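You operate a simulated robot arm through the tools that you are given. There is no shell and no other tool. Be economical: measure what you need, move in short steps, check, and stop when the job is done.

The job below is to be done with a simulated robot arm. You get a single attempt, and the scene is never put back.

## Task
Prove the lamps, then make the mains input dead for the road.
Fine: press LAMP once while it is live; amps off, isolate, lock off, source selector to OFF.

Only the result counts: the job must be done as asked and must still hold three seconds after the hand-in. Knocking over, shifting, dropping, spilling or breaking anything else fails it.

## Robot
A 6-joint arm with a two-finger parallel gripper, fixed in place. Base frame: the origin is at the foot of the arm, x ahead of it, y to its left, z up. Units: mm, rad, N and s.
With the tool pointing down near the work surface it reaches from about 140 to 780 mm from the base axis. Its first joint turns from -2.897 to 2.897 rad. Payload 3.91 kg.
The TCP is the grasp point between the finger pads, 30 mm short of the fingertips. In the tool frame z runs along the fingers and y along their closing line. Largest opening 110 mm; finger width 20, thickness 10; the body of the gripper, 48 by 112 mm, starts 55 mm behind the TCP.
Orientation is that of the tool frame in the base frame, as a unit quaternion [x, y, z, w]. With the fingers straight down and closing along the base's y, the tool's x points along the base's -x, its y along +y and its z along -z.

## Interface
- The arm moves only by the tool apply_moves. Its argument "motion" is a list of rows, each a list of 7 numbers: the shift along the base's x, y, z in units of 400 mm (1.0 is 400 mm), then the turn, a rotation vector about the base's x, y, z in units of 180 degrees (1.0 is 180 degrees), then the finger opening in mm, from 0 to 110. In form: [[dx, dy, dz, wx, wy, wz, hand], ...]. A call has 1 to 12 rows; each row is the pose to reach, as a shift and turn from the pose commanded when the call began. A call with a number of a shift or a turn outside -1 to 1 is refused whole. Each row takes 0.2 s and may step no farther than 50 mm and 0.15 rad from the row before; otherwise, or with a gripper value out of range, the whole call is refused. Where a pose cannot be reached the arm comes as near as it can. A force on the tool above 40 N (or 10 N above the force at the start of the call, whichever is more), or a blocked arm, ends the call early, and 0.2 s more pass. Each finger travels about 45 mm/s and halts on what it meets, pressing with about 26 N; the grip force reading is that of the motor and also rises with nothing between the fingers. The clock runs only during rows and for 0.2 s after the last one: add rows that repeat a pose to give the fingers time. It gives the time, the measured TCP pose, the force on the tool (base axes), the opening and the grip force at its end, in the units of the frame above (readings bear some noise), with the torque about the TCP (base axes, N m) and any sound that the robot's microphone picked up.
- Cameras (640 x 400 px; columns grow to the right, rows downward): "scene" is fixed at [220.5, 501.6, 1671.1]; the picture's right is [-0.72, -0.69, 0.00], its down [-0.42, 0.44, -0.79] and it looks along [0.55, -0.57, -0.61] (base axes); focal length 332 px, centre (320, 200). "wrist" rides on the gripper at [77, 7, -114] in the tool frame; the picture's right is [-0.09, 1.00, 0.00], its down [-0.80, -0.07, -0.59] and it looks along [-0.59, -0.05, 0.80] (tool axes); focal length 270 px, centre (320, 200).
- camera(camera): a new picture of that camera. It takes no simulated time.
- move_column(by): slides the trunk up (or, below 0, down) by that many mm; the arm rides with it, the base frame stays. It gives what a move gives, with no picture.
- probe_pixels(camera, pixels): for up to 12 pixels [column, row] of the newest picture of that camera ("zoom" is the newest enlarged one), the place [x, y, z] in the base frame of the surface seen there, good to about 2 mm. It takes no simulated time.
- enlarge(camera, box): a new picture of the part [left, top, right, bottom] of that camera's present view, enlarged. It takes no simulated time.
- job_done(): hands the job in; it is judged then, once.

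Go step by step. Measure first, check grasps and placings, and put right what went wrong. The budget is 80 turns and 34 pictures, counting those below and the enlarged ones. Unless the task says otherwise, let go and move clear before handing in, and close with one line.

The tools are called after "Request:" as name(argument=value, ...) on one line, values as JSON. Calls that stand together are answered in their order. apply_moves: Moves the arm, as the interface text tells. Its arguments: {"type":"object","properties":{"motion":{"type":"array","items":{"type":"array","items":{"type":"number"}}}},"required":["motion"]} The other tools are called the same way: move_column (by) slides the trunk up or down; camera (camera) takes a picture; probe_pixels (camera, pixels) gives the place of the surface under pixels of a picture; enlarge (camera, box) takes an enlarged picture of a part of a camera's view; job_done () hands the job in.

At the start:

```text
clock: 0.0
tool_pos: [555.0, -86.3, 1272.5]
ee_rot: [0.0, 1.0, 0.0, 0.0]
wrist_force: [0.3, -0.4, 0.1]
moment: [0.02, -0.01, -0.03]
gripper_width: 110.2
grip_force: 0.0
trunk travel left (down, up): [-550.0, 60.0]
```

scene: 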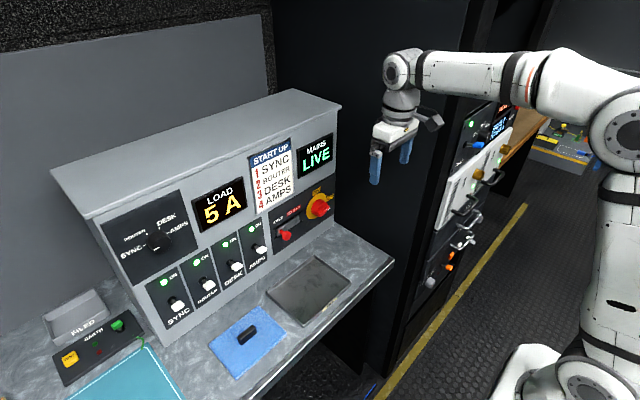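
wrist: 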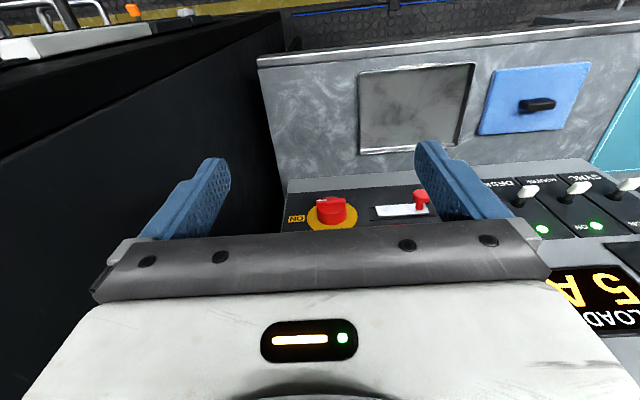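

The scene shows a desk panel with a LOAD/MAINS display, four breakers, a rotary selector (155,240), a red slider (285,235) and a rotary isolator (318,207). I'll enlarge these to read the labels.

Request:
enlarge(camera="scene", box=[240, 120, 350, 260])

Request:
enlarge(camera="scene", box=[30, 180, 270, 390])

Request:
enlarge(camera="scene", box=[400, 90, 530, 300])

```text
2.86 times, centred on (295, 190) of scene
```

zoom: 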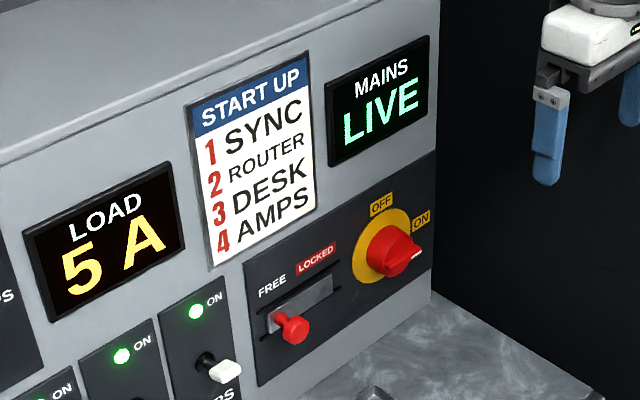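

```text
1.90 times, centred on (150, 285) of scene
```

zoom: 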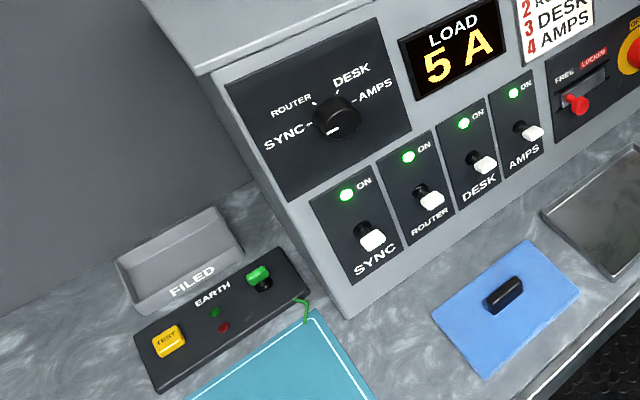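

```text
1.90 times, centred on (465, 195) of scene
```

zoom: 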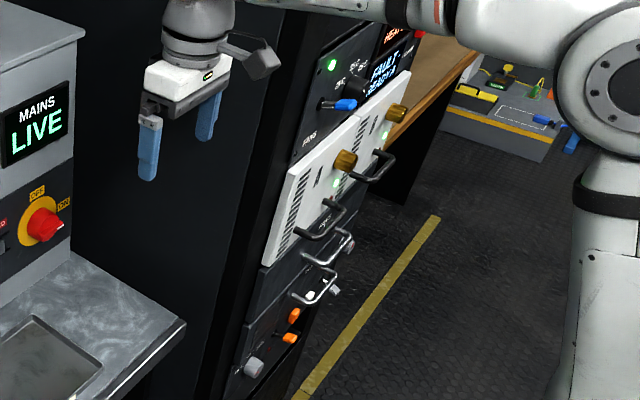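

The desk has amps, isolator and lock, but no LAMP or source selector is visible yet. I'll zoom on the rack and the far bench.

Request:
enlarge(camera="scene", box=[420, 90, 530, 160])

Request:
enlarge(camera="scene", box=[415, 160, 505, 290])

Request:
enlarge(camera="scene", box=[520, 110, 600, 180])

Request:
probe_pixels(camera="scene", pixels=[[318, 207], [285, 235], [256, 252], [155, 240], [475, 135], [432, 280], [565, 140], [480, 175], [340, 265], [245, 335]])

```text
5.71 times, centred on (475, 125) of scene
```

zoom: 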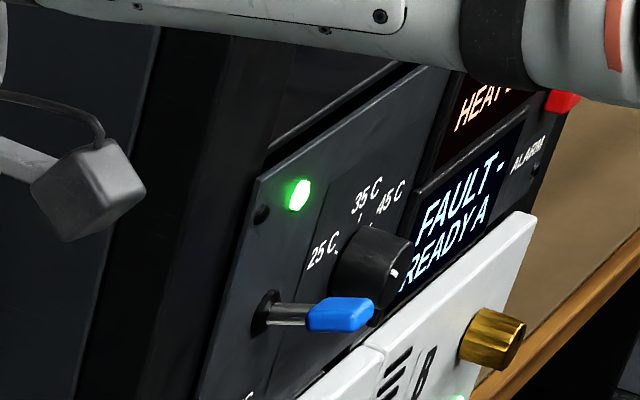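

```text
3.08 times, centred on (460, 225) of scene
```

zoom: 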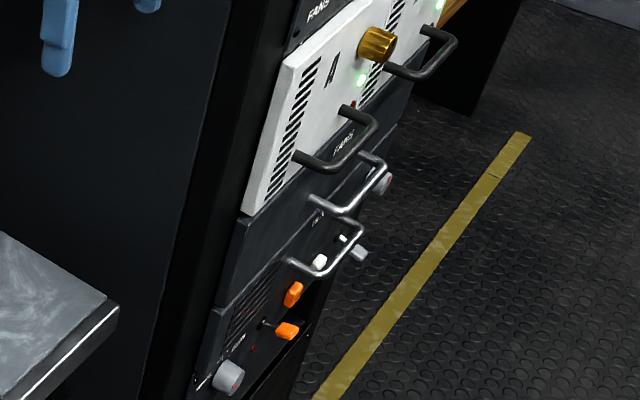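

```text
5.71 times, centred on (560, 145) of scene
```

zoom: 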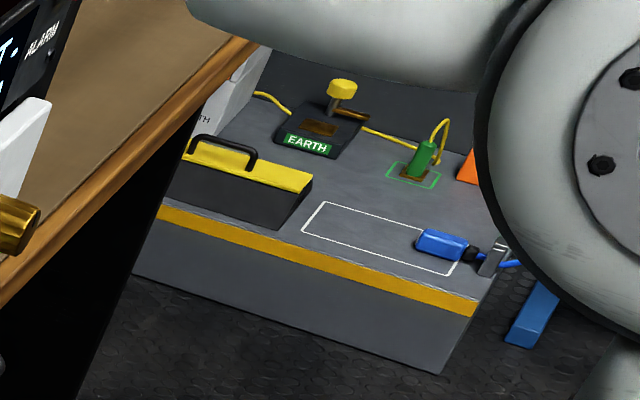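

```text
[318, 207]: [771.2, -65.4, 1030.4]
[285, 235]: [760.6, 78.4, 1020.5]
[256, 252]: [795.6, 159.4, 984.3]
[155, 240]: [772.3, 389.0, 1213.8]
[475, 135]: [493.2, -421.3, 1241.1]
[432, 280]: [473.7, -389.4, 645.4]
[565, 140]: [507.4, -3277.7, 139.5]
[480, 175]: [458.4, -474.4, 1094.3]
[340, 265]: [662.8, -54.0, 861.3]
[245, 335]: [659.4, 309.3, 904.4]
```

The rack face (x≈490, y<-390) has a low unit with a grey knob and orange switches that I can't read from here. I'll bring the wrist camera in front of the rack to look.

Request:
apply_moves(motion=[[-0.075, -0.075, -0.052, 0, -0.0245, 0, 110], [-0.15, -0.15, -0.104, 0, -0.049, 0, 110], [-0.225, -0.225, -0.156, 0, -0.0735, 0, 110], [-0.3, -0.3, -0.208, 0, -0.098, 0, 110], [-0.375, -0.375, -0.26, 0, -0.1225, 0, 110], [-0.45, -0.45, -0.312, 0, -0.147, 0, 110], [-0.525, -0.525, -0.364, 0, -0.1715, 0, 110], [-0.6, -0.6, -0.416, 0, -0.196, 0, 110], [-0.675, -0.675, -0.468, 0, -0.2205, 0, 110], [-0.75, -0.75, -0.52, 0, -0.245, 0, 110], [-0.825, -0.825, -0.572, 0, -0.2695, 0, 110], [-0.9, -0.9, -0.624, 0, -0.294, 0, 110]])

Request:
camera(camera="wrist")

```text
clock: 2.6
tool_pos: [195.7, -450.9, 1022.2]
ee_rot: [0.0, 0.895, 0.0, 0.447]
wrist_force: [-0.2, -0.3, -0.6]
moment: [0.01, -0.02, 0.04]
gripper_width: 110.2
grip_force: 0.0
trunk travel left (down, up): [-550.0, 60.0]
```

```text
25 pictures are left
```

wrist: 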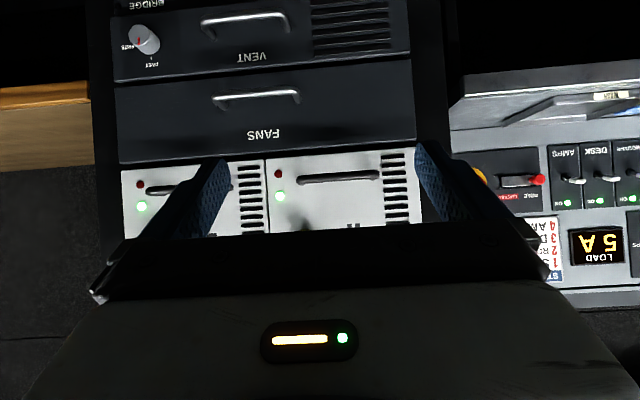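

The rack shows amps A/B, FANS, VENT and a BRIDGE unit further down. I'll lower the trunk to see the lower units.

Request:
move_column(by=-330)

Request:
camera(camera="wrist")

```text
clock: 5.8
tool_pos: [197.0, -450.7, 692.2]
ee_rot: [0.0, 0.896, 0.0, 0.445]
wrist_force: [-0.2, -0.6, -0.5]
moment: [-0.02, 0.0, 0.03]
gripper_width: 110.2
grip_force: 0.0
trunk travel left (down, up): [-220.0, 390.0]
```

```text
24 pictures are left
```

wrist: 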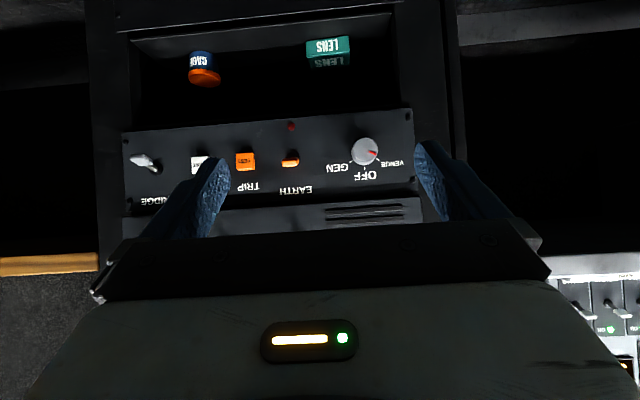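

Found the source selector (VENUE/OFF/GEN) at (365,150). I'll enlarge the strip to read the buttons.

Request:
enlarge(camera="wrist", box=[120, 110, 420, 220])

Request:
probe_pixels(camera="wrist", pixels=[[365, 150], [372, 154], [354, 158], [395, 125], [345, 125], [198, 163], [245, 162], [290, 160], [145, 160], [220, 140], [270, 130], [300, 205]])

```text
2.13 times, centred on (270, 165) of wrist
```

zoom: 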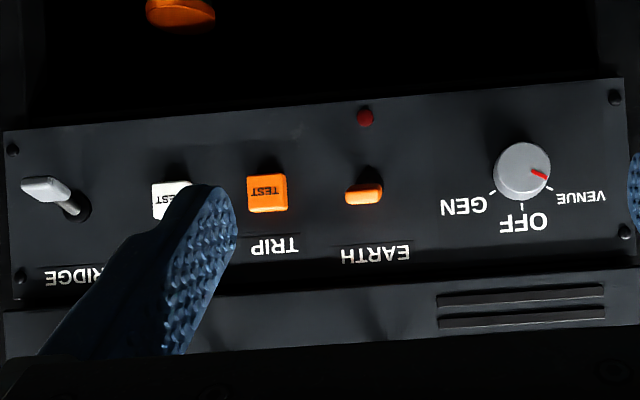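

```text
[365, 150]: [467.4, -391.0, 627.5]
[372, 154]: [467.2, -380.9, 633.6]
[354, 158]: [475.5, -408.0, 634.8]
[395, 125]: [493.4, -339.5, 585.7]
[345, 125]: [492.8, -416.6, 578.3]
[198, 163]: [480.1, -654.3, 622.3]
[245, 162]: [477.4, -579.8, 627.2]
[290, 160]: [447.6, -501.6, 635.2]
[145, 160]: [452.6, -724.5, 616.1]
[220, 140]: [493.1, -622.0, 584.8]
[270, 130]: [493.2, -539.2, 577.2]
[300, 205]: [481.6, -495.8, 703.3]
```

The white TEST button (~[480,-654,622]) has its label hidden behind the finger. I'll level the tool to point at the rack, close the fingers and move nearer to check it.

Request:
apply_moves(motion=[[0.045, -0.063, -0.02, 0, -0.0258, 0, 0], [0.09, -0.127, -0.04, 0, -0.0515, 0, 0], [0.134, -0.19, -0.06, 0, -0.0773, 0, 0], [0.179, -0.254, -0.08, 0, -0.103, 0, 0], [0.22, -0.317, -0.1, 0, -0.129, 0, 0], [0.26, -0.38, -0.12, 0, -0.1545, 0, 0], [0.3, -0.445, -0.14, 0, -0.18, 0, 0], [0.34, -0.508, -0.168, 0, -0.206, 0, 0]])

Request:
camera(camera="wrist")

```text
clock: 7.7
tool_pos: [331.5, -653.2, 623.6]
ee_rot: [0.0, 0.707, 0.0, 0.708]
wrist_force: [0.7, 0.3, 1.4]
moment: [-0.01, 0.04, -0.05]
gripper_width: 0.0
grip_force: 26.4
trunk travel left (down, up): [-220.0, 390.0]
```

```text
22 pictures are left
```

wrist: 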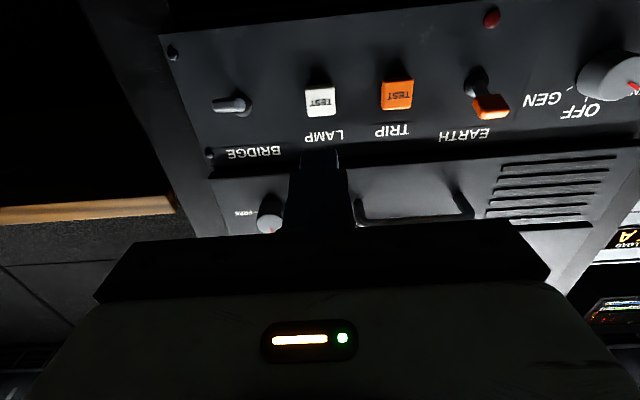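

The white button at (320,100) is labelled LAMP. I'll probe its place precisely, and the knob too.

Request:
probe_pixels(camera="wrist", pixels=[[308, 92], [333, 92], [308, 112], [333, 112], [320, 102], [350, 100], [396, 95], [605, 80], [612, 70], [590, 90], [490, 105], [320, 82]])

```text
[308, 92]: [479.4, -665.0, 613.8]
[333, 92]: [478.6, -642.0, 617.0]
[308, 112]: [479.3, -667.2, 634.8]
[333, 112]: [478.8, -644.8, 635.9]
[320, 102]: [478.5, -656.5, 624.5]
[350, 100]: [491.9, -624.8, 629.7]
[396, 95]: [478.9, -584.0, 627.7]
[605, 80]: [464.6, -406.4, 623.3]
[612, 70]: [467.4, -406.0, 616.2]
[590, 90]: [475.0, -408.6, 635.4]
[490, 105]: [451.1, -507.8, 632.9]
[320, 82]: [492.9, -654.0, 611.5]
```

Button centre is about [479,-655,624]. I'll approach straight along x, stopping just short of it.

Request:
apply_moves(motion=[[0.1, -0.004, 0.001, 0, 0, 0, 0], [0.2, -0.004, 0.001, 0, 0, 0, 0], [0.265, -0.004, 0.001, 0, 0, 0, 0]])

Request:
apply_moves(motion=[[0.01, 0, 0, 0, 0, 0, 0], [0.02, 0, 0, 0, 0, 0, 0], [0.026, 0, 0, 0, 0, 0, 0]])

```text
clock: 8.4
tool_pos: [440.1, -656.4, 623.4]
ee_rot: [0.0, 0.707, -0.001, 0.707]
wrist_force: [-0.1, 0.1, 0.6]
moment: [-0.03, 0.0, 0.05]
gripper_width: 0.1
grip_force: 25.8
trunk travel left (down, up): [-220.0, 390.0]
```

```text
clock: 9.2
tool_pos: [449.6, -655.4, 624.8]
ee_rot: [0.0, 0.707, 0.0, 0.707]
wrist_force: [0.1, 0.0, -0.7]
moment: [-0.01, -0.01, 0.02]
gripper_width: 0.2
grip_force: 26.3
trunk travel left (down, up): [-220.0, 390.0]
```

Tip is at ~480 with no force yet, so I'll press on in small steps.

Request:
apply_moves(motion=[[0.005, 0, 0, 0, 0, 0, 0], [0.01, 0, 0, 0, 0, 0, 0]])

```text
clock: 9.8
tool_pos: [452.4, -654.9, 625.3]
ee_rot: [0.001, 0.707, -0.001, 0.707]
wrist_force: [-1.9, 0.2, 0.9]
moment: [0.0, -0.01, 0.04]
gripper_width: 0.2
grip_force: 26.4
trunk travel left (down, up): [-220.0, 390.0]
heard: click
```

A click was heard, so the button is pressed. I'll look at the lamps while holding it.

Request:
camera(camera="scene")

Request:
apply_moves(motion=[[-0.05, 0, 0, 0, 0, 0, 0], [-0.15, 0, 0, 0, 0, 0, 0], [-0.25, 0, 0, 0, 0, 0, 0]])

```text
21 pictures are left
```

scene: 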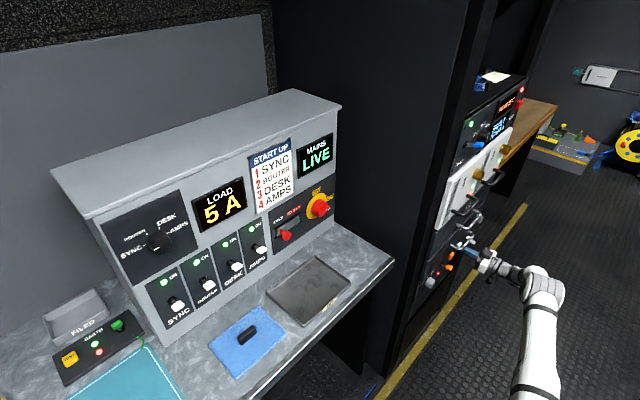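

```text
clock: 10.7
tool_pos: [355.4, -653.8, 622.8]
ee_rot: [0.0, 0.707, 0.0, 0.707]
wrist_force: [0.3, 0.0, 0.0]
moment: [-0.04, -0.03, 0.0]
gripper_width: 0.1
grip_force: 26.3
trunk travel left (down, up): [-220.0, 390.0]
```

All lamps lit while pressed (earth box red and green at (98,345)), so LAMP is done. I'll probe the desk geometry and raise the trunk.

Request:
probe_pixels(camera="scene", pixels=[[262, 249], [256, 248], [258, 268], [395, 262], [281, 400], [275, 225], [316, 204], [300, 150], [336, 105], [230, 180], [260, 230], [375, 200]])

Request:
apply_moves(motion=[[-0.1, 0, 0, 0, 0, 0, 0], [-0.15, 0.05, 0, 0, 0, 0, 0]])

Request:
move_column(by=390)

```text
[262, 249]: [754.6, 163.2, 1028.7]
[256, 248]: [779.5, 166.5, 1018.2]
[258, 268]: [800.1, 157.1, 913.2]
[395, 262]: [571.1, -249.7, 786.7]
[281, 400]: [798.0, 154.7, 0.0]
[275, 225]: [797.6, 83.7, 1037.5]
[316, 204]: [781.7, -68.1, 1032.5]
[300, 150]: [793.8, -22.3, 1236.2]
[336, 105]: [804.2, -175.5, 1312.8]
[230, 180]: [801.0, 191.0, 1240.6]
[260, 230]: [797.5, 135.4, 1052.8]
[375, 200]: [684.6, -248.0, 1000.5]
```

```text
clock: 11.2
tool_pos: [292.3, -633.7, 624.9]
ee_rot: [0.0, 0.707, 0.0, 0.707]
wrist_force: [-0.6, 0.1, -0.3]
moment: [0.02, -0.02, 0.01]
gripper_width: 0.1
grip_force: 26.0
trunk travel left (down, up): [-220.0, 390.0]
```

```text
clock: 15.0
tool_pos: [293.2, -633.1, 1014.7]
ee_rot: [0.001, 0.707, 0.0, 0.707]
wrist_force: [0.2, -0.2, -0.1]
moment: [-0.03, -0.02, 0.02]
gripper_width: 0.0
grip_force: 26.2
trunk travel left (down, up): [-610.0, 0.0]
```

Panel face is at x≈799, the AMPS lever tip is near [755,163,1029], and the rack side is at y≈-248. I'll travel around the rack to the front of the panel.

Request:
apply_moves(motion=[[0, 0.11, 0, 0, 0, 0, 0], [0, 0.22, 0, 0, 0, 0, 0], [0, 0.33, 0, 0, 0, 0, 0], [0, 0.44, 0, 0, 0, 0, 0], [0, 0.55, 0, 0, 0, 0, 0], [0, 0.66, 0, 0, 0, 0, 0], [0.02, 0.76, 0, 0, 0, 0, 0], [0.08, 0.86, 0, 0, 0, 0, 0], [0.14, 0.96, 0, 0, 0, 0, 0]])

Request:
apply_moves(motion=[[0.06, 0.1, 0, 0, 0, 0, 0], [0.12, 0.2, 0, 0, 0, 0, 0], [0.18, 0.3, 0, 0, 0, 0, 0], [0.24, 0.4, 0, 0, 0, 0, 0], [0.3, 0.5, 0, 0, 0, 0, 0], [0.36, 0.6, 0, 0, 0, 0, 0], [0.4, 0.7, -0.02, 0, 0, 0, 0], [0.42, 0.8, -0.04, 0, 0, 0, 0], [0.42, 0.9, -0.06, 0, 0, 0, 0], [0.42, 1.0, -0.07, 0, 0, 0, 0]])

Request:
camera(camera="wrist")

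```text
clock: 17.0
tool_pos: [365.4, -358.1, 1090.3]
ee_rot: [0.005, 0.711, 0.013, 0.703]
wrist_force: [0.1, 0.0, -0.2]
moment: [0.03, -0.01, 0.0]
gripper_width: 0.0
grip_force: 25.7
out of reach, approached as far as the arm can: row 5, 6, 7, 8, 9
trunk travel left (down, up): [-610.0, 0.0]
```

```text
clock: 18.0
tool_pos: [471.2, -251.9, 1151.5]
ee_rot: [0.011, 0.71, 0.002, 0.704]
wrist_force: [-10.2, -3.4, 0.5]
moment: [0.14, -0.1, -0.1]
gripper_width: 0.0
grip_force: 25.8
out of reach, approached as far as the arm can: row 1, 2, 3, 4, 5
trunk travel left (down, up): [-610.0, 0.0]
stopped in row 5: the force on the tool passed its limit at 63 N (the readings are from after the stop); the commanded pose is now the measured one
```

```text
20 pictures are left
```

wrist: 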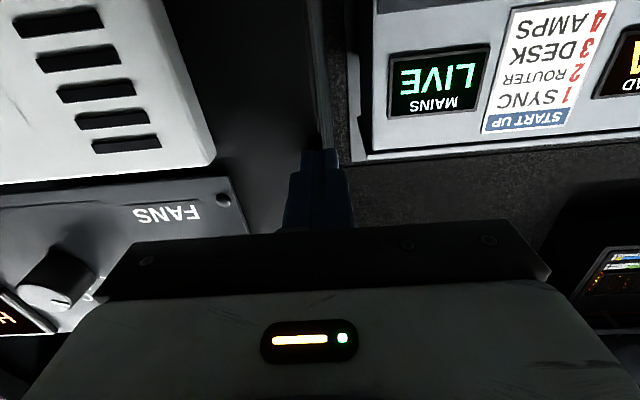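

The inner region was out of reach and the finger tip brushed the rack edge (63 N stop). I'll back off gently along -x and check that nothing was disturbed.

Request:
apply_moves(motion=[[-0.05, 0, 0.02, 0, 0, 0, 0], [-0.12, 0.02, 0.05, 0, 0, 0, 0]])

Request:
camera(camera="scene")

```text
clock: 18.6
tool_pos: [426.5, -248.2, 1171.2]
ee_rot: [0.011, 0.711, 0.001, 0.703]
wrist_force: [0.3, -0.6, -0.7]
moment: [-0.01, -0.01, -0.01]
gripper_width: 0.2
grip_force: 26.0
out of reach, approached as far as the arm can: row 2
trunk travel left (down, up): [-610.0, 0.0]
```

```text
19 pictures are left
```

scene: 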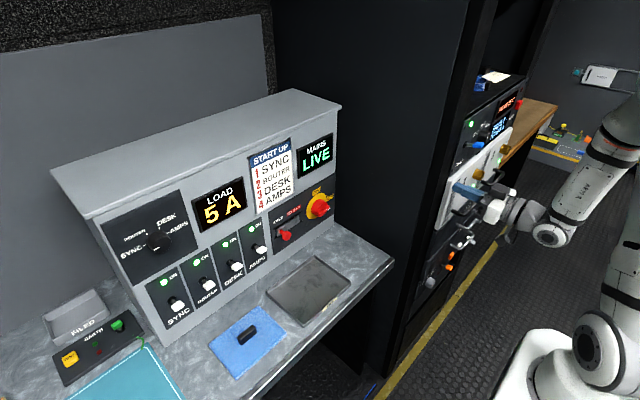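

Nothing appears disturbed. I'll move outward along +y/+x in small steps, with the fingers clear of the rack side.

Request:
apply_moves(motion=[[0.02, 0.08, 0, 0, 0, 0, 0], [0.05, 0.17, 0, 0, 0, 0, 0], [0.1, 0.26, 0, 0, 0, 0, 0], [0.15, 0.35, 0, 0, 0, 0, 0]])

```text
clock: 19.6
tool_pos: [524.6, -140.0, 1184.4]
ee_rot: [0.015, 0.713, 0.009, 0.7]
wrist_force: [-0.4, 0.0, 0.2]
moment: [0.0, 0.03, -0.02]
gripper_width: 0.1
grip_force: 25.8
out of reach, approached as far as the arm can: row 1, 2, 3, 4
trunk travel left (down, up): [-610.0, 0.0]
```

I'm clear of the rack side now, but near the arm's inner limit. I'll lower the trunk a bit for a better posture and try going on.

Request:
move_column(by=-120)

Request:
apply_moves(motion=[[0.05, 0.08, 0, 0, 0, 0, 0], [0.1, 0.16, 0, 0, 0, 0, 0]])

```text
clock: 21.1
tool_pos: [524.5, -143.3, 1065.8]
ee_rot: [0.015, 0.713, 0.01, 0.701]
wrist_force: [0.1, -0.2, -1.0]
moment: [0.03, 0.03, 0.0]
gripper_width: 0.1
grip_force: 25.9
trunk travel left (down, up): [-490.0, 120.0]
```

```text
clock: 21.7
tool_pos: [567.7, -84.3, 1078.0]
ee_rot: [0.02, 0.715, 0.018, 0.699]
wrist_force: [0.0, 0.1, 0.0]
moment: [0.03, 0.01, -0.03]
gripper_width: 0.2
grip_force: 26.2
out of reach, approached as far as the arm can: row 1, 2
trunk travel left (down, up): [-490.0, 120.0]
```

Still at the inner limit, but the work lies farther out, so I'll extend toward x≈620 in front of the lock/AMPS area and see whether it becomes reachable.

Request:
apply_moves(motion=[[0.05, 0.1, -0.02, 0, 0, 0, 0], [0.1, 0.2, -0.04, 0, 0, 0, 0], [0.12, 0.3, -0.06, 0, 0, 0, 0], [0.13, 0.4, -0.08, 0, 0, 0, 0], [0.14, 0.48, -0.1, 0, 0, 0, 0]])

Request:
camera(camera="wrist")

```text
clock: 22.9
tool_pos: [622.2, -43.2, 1057.4]
ee_rot: [-0.017, 0.717, 0.049, 0.695]
wrist_force: [-0.1, 0.0, -0.9]
moment: [0.02, 0.02, 0.0]
gripper_width: 0.2
grip_force: 26.2
out of reach, approached as far as the arm can: row 1, 2, 3, 4, 5
trunk travel left (down, up): [-490.0, 120.0]
```

```text
18 pictures are left
```

wrist: 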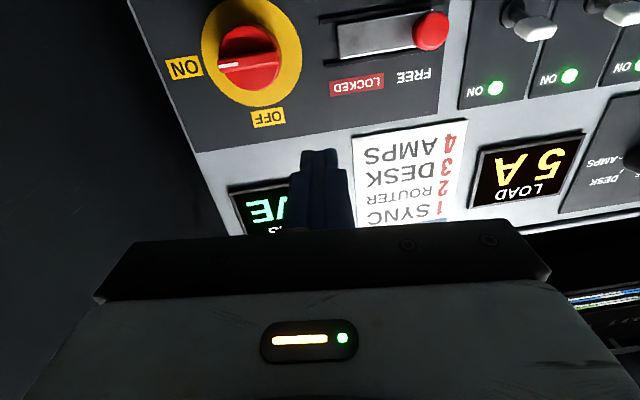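

The arm wants to drift upward, suggesting the wrist pitch is at its limit; a lower trunk with a raised arm should fix that. I'll raise the arm 160 mm and then lower the trunk.

Request:
apply_moves(motion=[[0, 0, 0.1, 0, 0, 0, 0], [0, 0, 0.2, 0, 0, 0, 0], [0, 0, 0.3, 0, 0, 0, 0], [0, 0, 0.4, 0, 0, 0, 0]])

```text
clock: 23.9
tool_pos: [615.4, -49.6, 1211.5]
ee_rot: [-0.015, 0.717, 0.047, 0.695]
wrist_force: [0.2, 0.4, 0.1]
moment: [0.0, 0.0, 0.0]
gripper_width: 0.0
grip_force: 25.4
trunk travel left (down, up): [-490.0, 120.0]
```

That pose is reachable. Now I'll lower the trunk 200 mm, staying in front of the panel at x≈615.

Request:
move_column(by=-200)

Request:
apply_moves(motion=[[0, 0.1, 0, -0.0144, -0.0099, -0.028, 0], [0, 0.2, 0, -0.0144, -0.0099, -0.028, 0], [0, 0.3, 0, -0.0144, -0.0099, -0.028, 0], [0, 0.4, 0, -0.0144, -0.0099, -0.028, 0], [0, 0.5, 0, -0.0144, -0.0099, -0.028, 0]])

Request:
camera(camera="wrist")

```text
clock: 26.1
tool_pos: [615.2, -48.9, 1011.7]
ee_rot: [-0.017, 0.717, 0.049, 0.695]
wrist_force: [0.6, 0.6, -0.3]
moment: [0.02, -0.01, -0.02]
gripper_width: 0.3
grip_force: 25.9
trunk travel left (down, up): [-290.0, 320.0]
```

```text
clock: 27.3
tool_pos: [610.7, -33.2, 1022.2]
ee_rot: [-0.018, 0.712, 0.029, 0.701]
wrist_force: [0.5, 0.7, 0.0]
moment: [0.01, 0.02, -0.03]
gripper_width: 0.0
grip_force: 25.6
out of reach, approached as far as the arm can: row 1, 2, 3, 4, 5
trunk travel left (down, up): [-290.0, 320.0]
```

```text
17 pictures are left
```

wrist: 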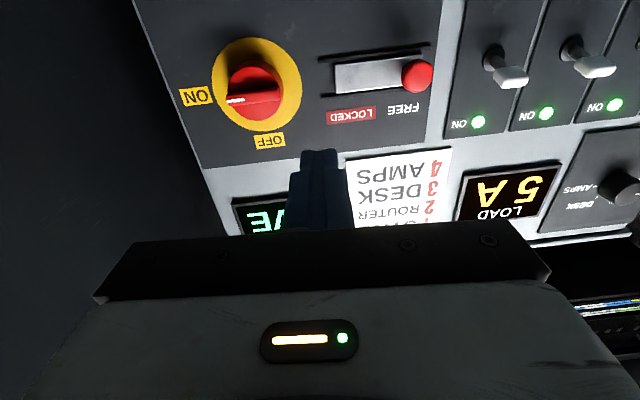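

The stuck yaw looks like a wrist joint at its stop from how I pitched up at the rack. I'll return to tool-down (starting style) here to unwind the wrist, rising as I go.

Request:
apply_moves(motion=[[0, 0, 0.05, 0, 0.045, 0, 0], [-0.02, 0, 0.1, 0, 0.09, 0, 0], [-0.04, 0, 0.15, 0, 0.135, 0, 0], [-0.06, 0, 0.2, 0, 0.18, 0, 0], [-0.08, 0, 0.25, 0, 0.225, 0, 0], [-0.1, 0, 0.3, 0, 0.27, 0, 0], [-0.12, 0, 0.35, 0, 0.315, 0, 0], [-0.13, 0, 0.4, 0, 0.36, 0, 0], [-0.14, 0, 0.42, 0, 0.405, 0, 0], [-0.15, 0, 0.44, 0, 0.45, 0, 0], [-0.15, 0, 0.44, 0, 0.495, 0, 0]])

```text
clock: 29.7
tool_pos: [548.2, -26.4, 1195.4]
ee_rot: [0.007, 0.999, 0.033, -0.001]
wrist_force: [0.8, -0.5, -0.1]
moment: [0.02, 0.0, -0.03]
gripper_width: 0.0
grip_force: 26.0
out of reach, approached as far as the arm can: row 3, 4
trunk travel left (down, up): [-290.0, 320.0]
```

Tool is down again. I'll move to y≈160 with the tool straight down to check that the wrist is free.

Request:
apply_moves(motion=[[0, 0.1, 0, -0.01, 0, 0.002, 0], [0, 0.2, 0, -0.021, 0, 0.0045, 0], [0, 0.3, 0, -0.021, 0, 0.0045, 0], [0, 0.4, 0, -0.021, 0, 0.0045, 0], [0, 0.465, 0, -0.021, 0, 0.0045, 0]])

Request:
camera(camera="scene")

```text
clock: 30.9
tool_pos: [548.6, 157.6, 1193.0]
ee_rot: [0.0, 1.0, -0.001, 0.0]
wrist_force: [-0.3, 0.0, 0.0]
moment: [0.03, 0.03, 0.01]
gripper_width: 0.0
grip_force: 26.2
trunk travel left (down, up): [-290.0, 320.0]
```

```text
16 pictures are left
```

scene: 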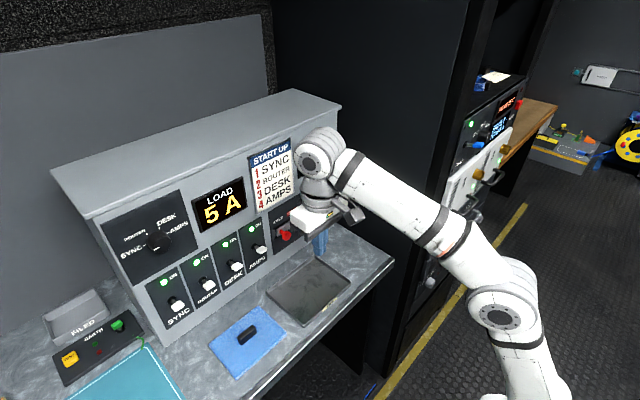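

The wrist is free now. I'll pitch to horizontal here, in-plane, descending slightly.

Request:
apply_moves(motion=[[0, 0, 0, 0, -0.0455, 0, 0], [0, 0, 0, 0, -0.091, 0, 0], [0, 0, 0, 0, -0.1365, 0, 0], [0, 0, 0, 0, -0.182, 0, 0], [0, 0, -0.05, 0, -0.2275, 0, 0], [0, 0, -0.1, 0, -0.273, 0, 0], [0.0, 0, -0.15, 0, -0.3185, 0, 0], [0.03, 0, -0.2, 0, -0.364, 0, 0], [0.06, 0, -0.25, 0, -0.4095, 0, 0], [0.09, 0, -0.3, 0, -0.455, 0, 0], [0.12, 0, -0.35, 0, -0.5, 0, 0]])

Request:
camera(camera="wrist")

```text
clock: 33.3
tool_pos: [595.8, 159.2, 1057.7]
ee_rot: [0.0, 0.708, 0.0, 0.707]
wrist_force: [-0.7, -0.1, 0.8]
moment: [0.0, -0.01, 0.05]
gripper_width: 0.2
grip_force: 25.8
trunk travel left (down, up): [-290.0, 320.0]
```

```text
15 pictures are left
```

wrist: 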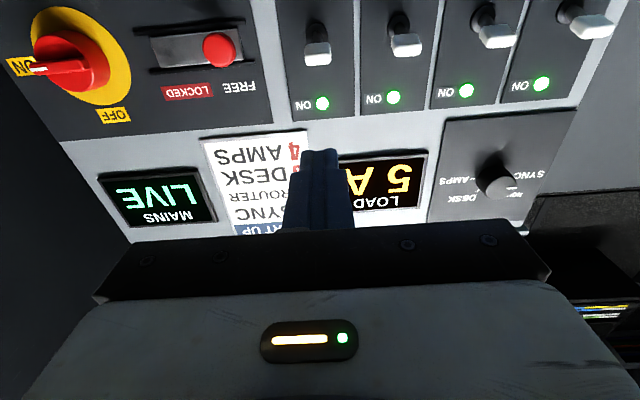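

The tool is horizontal with no reach trouble. I'll probe the AMPS lever (316,50), lock knob (220,50) and isolator (75,65).

Request:
probe_pixels(camera="wrist", pixels=[[317, 55], [317, 46], [317, 64], [316, 33], [313, 25], [307, 55], [327, 55], [219, 50], [235, 50], [205, 50], [190, 35], [165, 48]])

Request:
probe_pixels(camera="wrist", pixels=[[75, 65], [40, 68], [60, 68], [95, 65], [80, 40], [85, 90], [120, 60], [110, 115], [65, 78], [65, 58], [215, 68], [225, 36]])

Request:
enlarge(camera="wrist", box=[0, 0, 350, 140])

```text
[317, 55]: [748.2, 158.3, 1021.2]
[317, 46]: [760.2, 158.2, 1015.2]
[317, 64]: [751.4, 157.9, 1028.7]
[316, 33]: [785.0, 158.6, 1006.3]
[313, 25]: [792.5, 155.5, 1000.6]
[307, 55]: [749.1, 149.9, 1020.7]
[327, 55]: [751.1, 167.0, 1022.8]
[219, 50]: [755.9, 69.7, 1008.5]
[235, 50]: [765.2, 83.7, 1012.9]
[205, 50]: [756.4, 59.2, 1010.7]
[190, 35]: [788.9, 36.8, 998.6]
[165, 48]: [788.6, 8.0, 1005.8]
```

```text
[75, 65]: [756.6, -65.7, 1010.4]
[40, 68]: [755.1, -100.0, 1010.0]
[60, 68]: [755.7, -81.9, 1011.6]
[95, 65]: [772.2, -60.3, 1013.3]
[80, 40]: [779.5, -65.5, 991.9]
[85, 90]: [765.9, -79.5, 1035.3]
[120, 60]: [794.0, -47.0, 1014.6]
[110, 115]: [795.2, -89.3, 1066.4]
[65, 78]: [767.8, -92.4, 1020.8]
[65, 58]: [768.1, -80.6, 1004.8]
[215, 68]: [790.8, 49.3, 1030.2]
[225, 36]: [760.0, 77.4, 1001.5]
```

```text
1.83 times, centred on (175, 70) of wrist
```

zoom: 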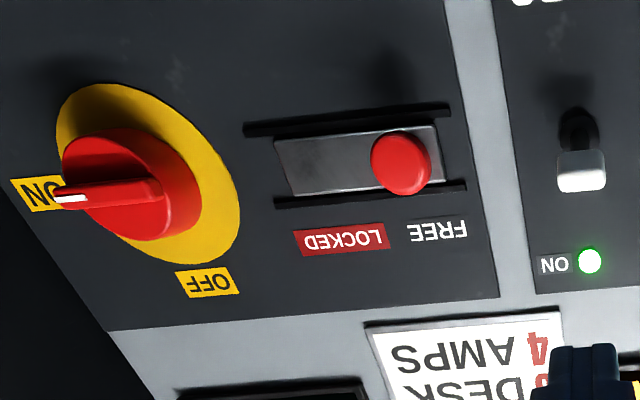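

The AMPS lever tilts up (pivot z≈1000, tip [750,158,1022]), so ON is up and OFF is down. I'll move the closed fingers above the lever tip and sweep down.

Request:
apply_moves(motion=[[0.1, 0, 0.015, 0, 0, 0, 0], [0.2, 0, 0.015, 0, 0, 0, 0], [0.3, 0, 0.015, 0, 0, 0, 0], [0.35, 0, 0.015, 0, 0, 0, 0], [0.35, 0, -0.02, 0, 0, 0, 0], [0.35, 0, -0.05, 0, 0, 0, 0], [0.35, 0, -0.08, 0, 0, 0, 0], [0.35, 0, -0.11, 0, 0, 0, 0], [0.35, 0, -0.14, 0, 0, 0, 0]])

```text
clock: 35.4
tool_pos: [735.2, 159.3, 1015.0]
ee_rot: [0.001, 0.696, 0.001, 0.718]
wrist_force: [-6.8, -0.5, 12.7]
moment: [0.02, -0.32, -0.05]
gripper_width: 0.0
grip_force: 26.1
trunk travel left (down, up): [-290.0, 320.0]
stopped in row 9: the force on the tool passed its limit at 42 N (the readings are from after the stop); the commanded pose is now the measured one
```

Stopped at 42 N at z 1015 with no click heard. I'll take a picture to see the lever.

Request:
enlarge(camera="scene", box=[180, 180, 340, 290])

Request:
camera(camera="wrist")

```text
3.64 times, centred on (260, 235) of scene
```

zoom: 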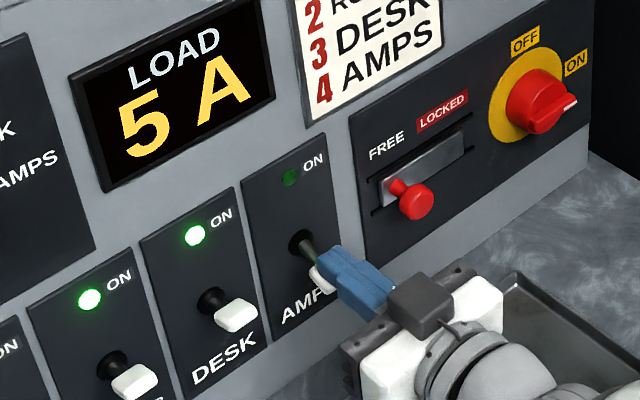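

```text
12 pictures are left
```

wrist: 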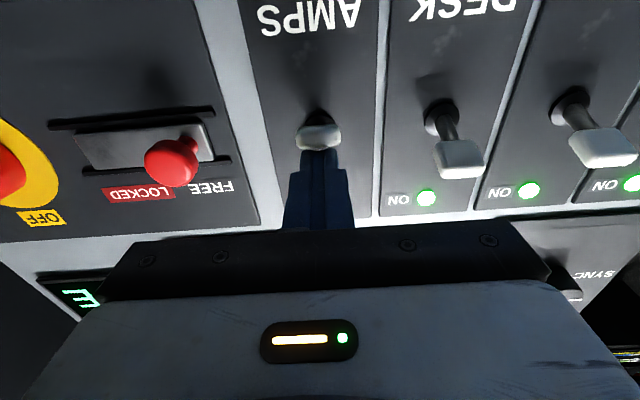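

AMPS lamp is out and the lever is down. I'll retreat and move in front of the isolator to measure it.

Request:
apply_moves(motion=[[0, 0, 0.04, 0, 0, 0, 0], [-0.1, 0, 0.06, 0, 0, 0, 0], [-0.2, 0, 0.06, 0, 0, 0, 0], [-0.3, 0, 0.04, 0, 0, 0, 0], [-0.3, -0.12, 0, 0, 0, 0, 0], [-0.3, -0.24, -0.02, 0, 0, 0, 0], [-0.3, -0.36, -0.04, 0, 0, 0, 0], [-0.3, -0.48, -0.06, 0, 0, 0, 0], [-0.3, -0.58, -0.08, 0, 0, 0, 0]])

Request:
camera(camera="wrist")

```text
refused: row 5 steps farther than a row can; nothing moved
```

```text
11 pictures are left
```

wrist: 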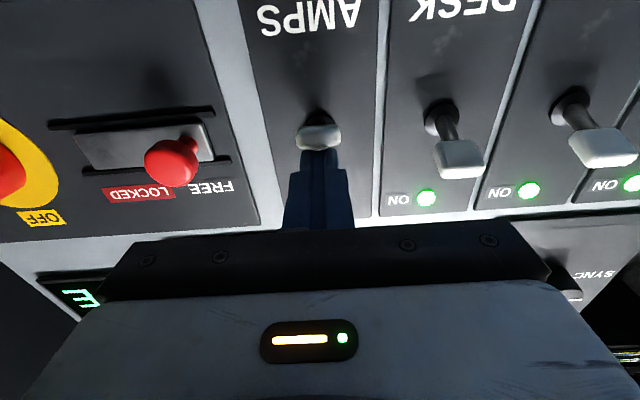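

The step was too large; I'll resend with shorter steps.

Request:
apply_moves(motion=[[0, 0, 0.04, 0, 0.01, 0, 0], [-0.1, 0, 0.06, 0, 0.01, 0, 0], [-0.2, 0, 0.06, 0, 0.01, 0, 0], [-0.3, 0, 0.04, 0, 0.01, 0, 0], [-0.3, -0.11, 0.01, 0, 0.01, 0, 0], [-0.3, -0.22, -0.01, 0, 0.01, 0, 0], [-0.3, -0.33, -0.03, 0, 0.01, 0, 0], [-0.3, -0.44, -0.05, 0, 0.01, 0, 0], [-0.3, -0.55, -0.07, 0, 0.01, 0, 0], [-0.3, -0.6, -0.08, 0, 0.01, 0, 0]])

Request:
camera(camera="wrist")

```text
clock: 37.6
tool_pos: [614.5, 68.4, 1008.2]
ee_rot: [0.004, 0.712, -0.003, 0.703]
wrist_force: [0.0, -0.4, 0.1]
moment: [0.0, 0.01, -0.01]
gripper_width: 0.0
grip_force: 26.1
out of reach, approached as far as the arm can: row 7, 8, 9, 10
trunk travel left (down, up): [-290.0, 320.0]
```

```text
10 pictures are left
```

wrist: 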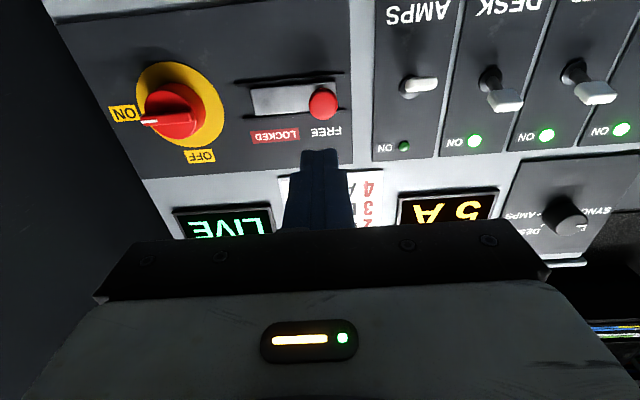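

AMPS lever is confirmed off (lamp dark at (403,147)), but the wrist limit recurs near y≈70. Lowering the trunk with the arm reaching upward should make the forearm rise and free the wrist, so I'll shift to y≈170 and raise the arm first.

Request:
apply_moves(motion=[[0, 0.1, 0, 0, 0, 0, 0], [0, 0.2, 0, 0, 0, 0, 0], [0, 0.26, 0.08, 0, 0, 0, 0], [0, 0.26, 0.18, 0, 0, 0, 0], [0, 0.26, 0.28, 0, 0, 0, 0], [0, 0.26, 0.38, 0, 0, 0, 0]])

Request:
move_column(by=-150)

Request:
apply_moves(motion=[[0, 0, 0.1, 0, 0, 0, 0], [0, 0, 0.2, 0, 0, 0, 0], [0, 0, 0.3, 0, 0, 0, 0]])

Request:
move_column(by=-130)

```text
clock: 39.0
tool_pos: [614.8, 171.1, 1159.8]
ee_rot: [0.001, 0.711, 0.001, 0.703]
wrist_force: [-0.4, -0.6, -0.7]
moment: [0.01, 0.01, 0.02]
gripper_width: 0.1
grip_force: 26.0
trunk travel left (down, up): [-290.0, 320.0]
```

```text
clock: 40.7
tool_pos: [615.9, 171.4, 1009.6]
ee_rot: [0.001, 0.711, 0.001, 0.703]
wrist_force: [-0.2, -0.9, 0.5]
moment: [0.0, 0.01, -0.01]
gripper_width: 0.1
grip_force: 25.5
trunk travel left (down, up): [-140.0, 470.0]
```

```text
clock: 41.5
tool_pos: [612.7, 170.6, 1129.8]
ee_rot: [0.001, 0.711, 0.0, 0.703]
wrist_force: [-0.1, 0.1, 0.2]
moment: [0.0, -0.02, 0.01]
gripper_width: 0.0
grip_force: 25.7
trunk travel left (down, up): [-140.0, 470.0]
```

```text
clock: 43.1
tool_pos: [612.0, 171.8, 1000.5]
ee_rot: [0.0, 0.712, 0.001, 0.703]
wrist_force: [-0.4, 0.3, 0.4]
moment: [0.0, 0.0, 0.01]
gripper_width: 0.0
grip_force: 26.0
trunk travel left (down, up): [-10.0, 600.0]
```

Now I'll try crossing to the isolator, y≈-75.

Request:
apply_moves(motion=[[0, -0.11, 0, 0, -0.004, 0, 0], [0, -0.22, 0, 0, -0.004, 0, 0], [0, -0.33, 0, 0, -0.004, 0, 0], [0, -0.44, 0, 0, -0.004, 0, 0], [0, -0.54, 0, 0, -0.004, 0, 0], [0, -0.62, 0, 0, -0.004, 0, 0]])

Request:
camera(camera="wrist")

```text
clock: 44.5
tool_pos: [611.8, -78.2, 1000.2]
ee_rot: [0.0, 0.706, 0.0, 0.708]
wrist_force: [-0.7, -0.5, 0.3]
moment: [-0.02, -0.01, -0.01]
gripper_width: 0.0
grip_force: 26.6
out of reach, approached as far as the arm can: row 4, 5
trunk travel left (down, up): [-10.0, 600.0]
```

```text
9 pictures are left
```

wrist: 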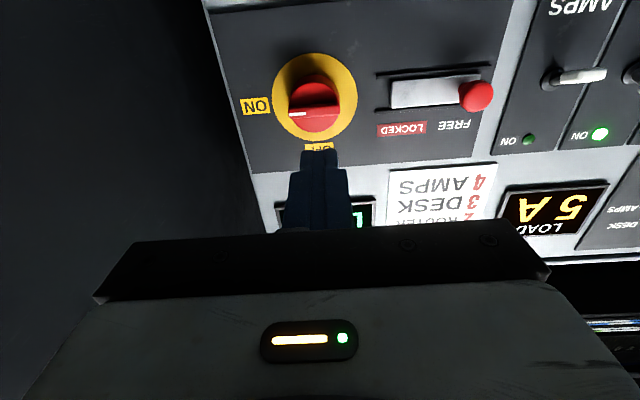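

It worked: the arm is in front of the isolator. I'll probe the isolator's bar, disc and the lock.

Request:
probe_pixels(camera="wrist", pixels=[[292, 113], [315, 112], [334, 111], [338, 111], [315, 104], [315, 119], [315, 85], [280, 97], [354, 90], [310, 57], [320, 136], [335, 95]])

Request:
probe_pixels(camera="wrist", pixels=[[475, 96], [462, 97], [488, 96], [475, 84], [475, 108], [458, 94], [400, 95], [393, 93], [440, 90], [476, 76], [300, 112], [325, 112]])

Request:
enlarge(camera="wrist", box=[240, 40, 500, 160])

```text
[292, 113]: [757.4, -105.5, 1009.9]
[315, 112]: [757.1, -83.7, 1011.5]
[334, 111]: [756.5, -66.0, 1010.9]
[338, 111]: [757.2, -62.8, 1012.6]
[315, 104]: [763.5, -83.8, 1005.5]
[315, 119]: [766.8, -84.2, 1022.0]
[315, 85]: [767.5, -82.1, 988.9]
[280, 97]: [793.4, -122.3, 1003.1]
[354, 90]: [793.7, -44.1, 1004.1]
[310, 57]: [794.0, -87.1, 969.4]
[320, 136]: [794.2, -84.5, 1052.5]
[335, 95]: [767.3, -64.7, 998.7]
```

```text
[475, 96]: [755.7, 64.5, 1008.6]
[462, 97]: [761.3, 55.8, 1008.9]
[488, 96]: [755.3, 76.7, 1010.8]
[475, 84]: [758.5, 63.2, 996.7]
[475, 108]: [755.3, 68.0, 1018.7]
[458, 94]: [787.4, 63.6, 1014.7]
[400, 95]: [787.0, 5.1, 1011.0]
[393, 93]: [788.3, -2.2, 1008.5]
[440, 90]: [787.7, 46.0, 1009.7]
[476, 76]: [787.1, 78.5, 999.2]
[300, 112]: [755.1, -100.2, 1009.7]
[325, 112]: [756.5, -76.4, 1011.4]
```

```text
2.46 times, centred on (370, 100) of wrist
```

zoom: 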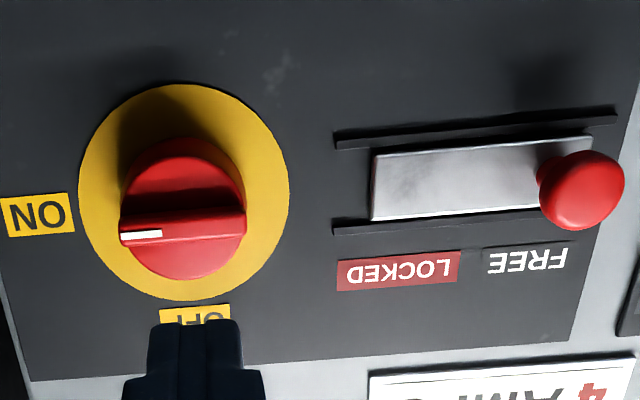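

Isolator centre is about [756,-84,1010.5], with the bar along y, 11 mm proud and ~12 mm thick. I'll pre-rotate the tool +90° about x so the fingers close vertically, open 40 mm.

Request:
apply_moves(motion=[[0, -0.0145, 0.026, 0.0455, 0, 0, 40], [0, -0.0145, 0.026, 0.091, 0, 0, 40], [0.02, -0.0145, 0.026, 0.1365, 0, 0, 40], [0.04, -0.0145, 0.026, 0.182, 0, 0, 40], [0.06, -0.0145, 0.026, 0.2275, 0, 0, 40], [0.08, -0.0145, 0.026, 0.273, 0, 0, 40], [0.1, -0.0145, 0.026, 0.3185, 0, 0, 40], [0.12, -0.0145, 0.026, 0.364, 0, 0, 40], [0.14, -0.0145, 0.026, 0.4095, 0, 0, 40], [0.16, -0.0145, 0.026, 0.455, 0, 0, 40], [0.2, -0.0145, 0.026, 0.5, 0, 0, 40]])

```text
clock: 46.9
tool_pos: [691.6, -83.8, 1010.8]
ee_rot: [0.5, 0.498, 0.501, 0.5]
wrist_force: [-0.2, -0.4, 0.6]
moment: [0.0, 0.0, 0.03]
gripper_width: 40.0
grip_force: 0.1
trunk travel left (down, up): [-10.0, 600.0]
```

Now I'll advance so the tips straddle the bar (tip x≈764.5) and close.

Request:
apply_moves(motion=[[0.05, 0, 0, 0, 0, 0, 40], [0.09, 0, 0, 0, 0, 0, 40], [0.1075, 0, 0, 0, 0, 0, 40], [0.1075, 0, 0, 0, 0, 0, 0], [0.1075, 0, 0, 0, 0, 0, 0], [0.1075, 0, 0, 0, 0, 0, 0]])

```text
clock: 48.3
tool_pos: [734.2, -90.7, 1010.1]
ee_rot: [0.501, 0.482, 0.498, 0.519]
wrist_force: [-16.2, 5.0, -26.9]
moment: [-0.13, 1.01, 0.15]
gripper_width: 11.1
grip_force: 42.9
out of reach, approached as far as the arm can: row 3, 4
trunk travel left (down, up): [-10.0, 600.0]
```

The bar is gripped (11.1 mm). I'll turn -90° about x while bringing y back to the knob axis.

Request:
apply_moves(motion=[[0, 0.004, 0, -0.0455, 0, 0, 0], [0, 0.008, 0, -0.091, 0, 0, 0], [0, 0.012, 0, -0.1365, 0, 0, 0], [0, 0.016, 0, -0.182, 0, 0, 0], [0, 0.016, 0, -0.2275, 0, 0, 0], [0, 0.016, 0, -0.273, 0, 0, 0], [0, 0.016, 0, -0.3185, 0, 0, 0], [0, 0.016, 0, -0.364, 0, 0, 0], [0, 0.016, 0, -0.4095, 0, 0, 0], [0, 0.016, 0, -0.455, 0, 0, 0], [0, 0.016, 0, -0.5, 0, 0, 0]])

```text
clock: 48.9
tool_pos: [735.2, -89.3, 1011.3]
ee_rot: [0.44, 0.553, 0.43, 0.562]
wrist_force: [1.5, -12.9, -1.5]
moment: [-0.02, -0.33, -1.66]
gripper_width: 10.7
grip_force: 45.4
trunk travel left (down, up): [-10.0, 600.0]
stopped in row 2: the force on the tool passed its limit at 44 N (the readings are from after the stop); the commanded pose is now the measured one
```

It turned about 14° before the force stop, mostly from side load. I'll continue, letting the TCP follow the true arc about the knob axis.

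Request:
apply_moves(motion=[[0, 0, 0.002, -0.03, 0, 0, 0], [0, 0.001, 0.004, -0.07, 0, 0, 0], [0, 0.003, 0.006, -0.11, 0, 0, 0], [0, 0.004, 0.008, -0.15, 0, 0, 0], [0, 0.005, 0.009, -0.19, 0, 0, 0], [0, 0.007, 0.01, -0.23, 0, 0, 0], [0, 0.008, 0.011, -0.27, 0, 0, 0], [0, 0.009, 0.011, -0.31, 0, 0, 0], [0, 0.011, 0.012, -0.35, 0, 0, 0], [0, 0.012, 0.012, -0.39, 0, 0, 0], [0, 0.013, 0.012, -0.43, 0, 0, 0]])

```text
clock: 50.1
tool_pos: [735.2, -88.5, 1013.4]
ee_rot: [0.271, 0.652, 0.259, 0.659]
wrist_force: [-8.8, -8.8, -7.7]
moment: [-0.04, -0.75, -0.98]
gripper_width: 10.9
grip_force: 44.5
trunk travel left (down, up): [-10.0, 600.0]
stopped in row 5: the force on the tool passed its limit at 41 N (the readings are from after the stop); the commanded pose is now the measured one
```

Now at 44°, progressing well. I'll continue the remaining turn.

Request:
apply_moves(motion=[[-0.002, 0.001, 0, -0.03, 0, 0, 0], [-0.002, 0.003, 0.001, -0.07, 0, 0, 0], [-0.002, 0.005, 0.002, -0.11, 0, 0, 0], [-0.002, 0.007, 0.003, -0.15, 0, 0, 0], [-0.002, 0.009, 0.003, -0.19, 0, 0, 0], [-0.002, 0.011, 0.003, -0.225, 0, 0, 0], [-0.002, 0.012, 0.003, -0.25, 0, 0, 0]])

```text
clock: 51.7
tool_pos: [735.0, -85.6, 1013.3]
ee_rot: [-0.001, 0.702, -0.01, 0.712]
wrist_force: [19.5, -30.0, 10.0]
moment: [0.66, -0.13, -0.48]
gripper_width: 10.6
grip_force: 45.0
trunk travel left (down, up): [-10.0, 600.0]
```

The turn reached 90°. I'll release, back off straight and look.

Request:
apply_moves(motion=[[0, 0, 0, 0, 0, 0, 40], [0, 0, 0, 0, 0, 0, 40], [-0.05, 0, 0, 0, 0, 0, 40], [-0.15, 0, 0, 0, 0, 0, 40], [-0.25, 0, 0, 0, 0, 0, 0], [-0.3, 0, -0.02, 0, 0, 0, 0], [-0.3, 0.1, -0.03, 0, 0, 0, 0]])

Request:
camera(camera="wrist")

```text
clock: 53.3
tool_pos: [612.0, -41.1, 1002.6]
ee_rot: [-0.003, 0.702, -0.01, 0.712]
wrist_force: [0.5, 0.3, -0.9]
moment: [-0.03, 0.01, 0.02]
gripper_width: 0.0
grip_force: 26.0
trunk travel left (down, up): [-10.0, 600.0]
```

```text
7 pictures are left
```

wrist: 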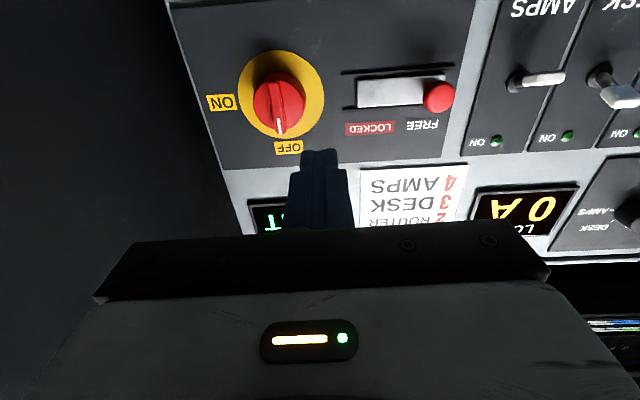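

Isolated: pointer at OFF, load 0 A, LEDs dark. Now I'll place the closed fingers on the FREE side of the red lock knob, at about y=100.

Request:
apply_moves(motion=[[0, 0.1, 0, 0.006, 0.0045, 0.003, 0], [0, 0.2, 0.01, 0.006, 0.0045, 0.003, 0], [0, 0.3, 0.016, 0.006, 0.0045, 0.003, 0], [0, 0.355, 0.016, 0.006, 0.0045, 0.003, 0], [0.1, 0.355, 0.016, 0.006, 0.0045, 0.003, 0], [0.2, 0.355, 0.016, 0.006, 0.0045, 0.003, 0], [0.32, 0.355, 0.016, 0.006, 0.0045, 0.003, 0]])

```text
clock: 54.9
tool_pos: [743.4, 102.6, 1008.3]
ee_rot: [0.0, 0.707, 0.002, 0.708]
wrist_force: [0.3, -0.6, 1.0]
moment: [-0.04, 0.01, 0.01]
gripper_width: 0.2
grip_force: 26.0
out of reach, approached as far as the arm can: row 2
trunk travel left (down, up): [-10.0, 600.0]
```

In place. I'll push along -y in small steps until the stop.

Request:
apply_moves(motion=[[0, -0.03, 0, 0, 0, 0, 0], [0, -0.05, 0, 0, 0, 0, 0], [0, -0.07, 0, 0, 0, 0, 0], [0, -0.09, 0, 0, 0, 0, 0], [0, -0.11, 0, 0, 0, 0, 0], [0, -0.13, 0, 0, 0, 0, 0], [0, -0.15, 0, 0, 0, 0, 0], [0, -0.165, 0, 0, 0, 0, 0]])

Request:
camera(camera="wrist")

```text
clock: 56.8
tool_pos: [742.3, 47.0, 1009.4]
ee_rot: [-0.008, 0.707, 0.008, 0.707]
wrist_force: [-0.4, 18.1, -0.1]
moment: [-0.02, -0.02, 0.46]
gripper_width: 0.0
grip_force: 25.8
trunk travel left (down, up): [-10.0, 600.0]
stopped in row 8: the force on the tool passed its limit at 42 N (the readings are from after the stop); the commanded pose is now the measured one
```

```text
6 pictures are left
```

wrist: 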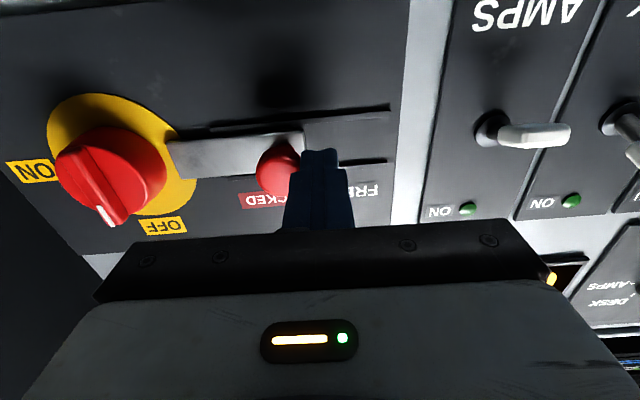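

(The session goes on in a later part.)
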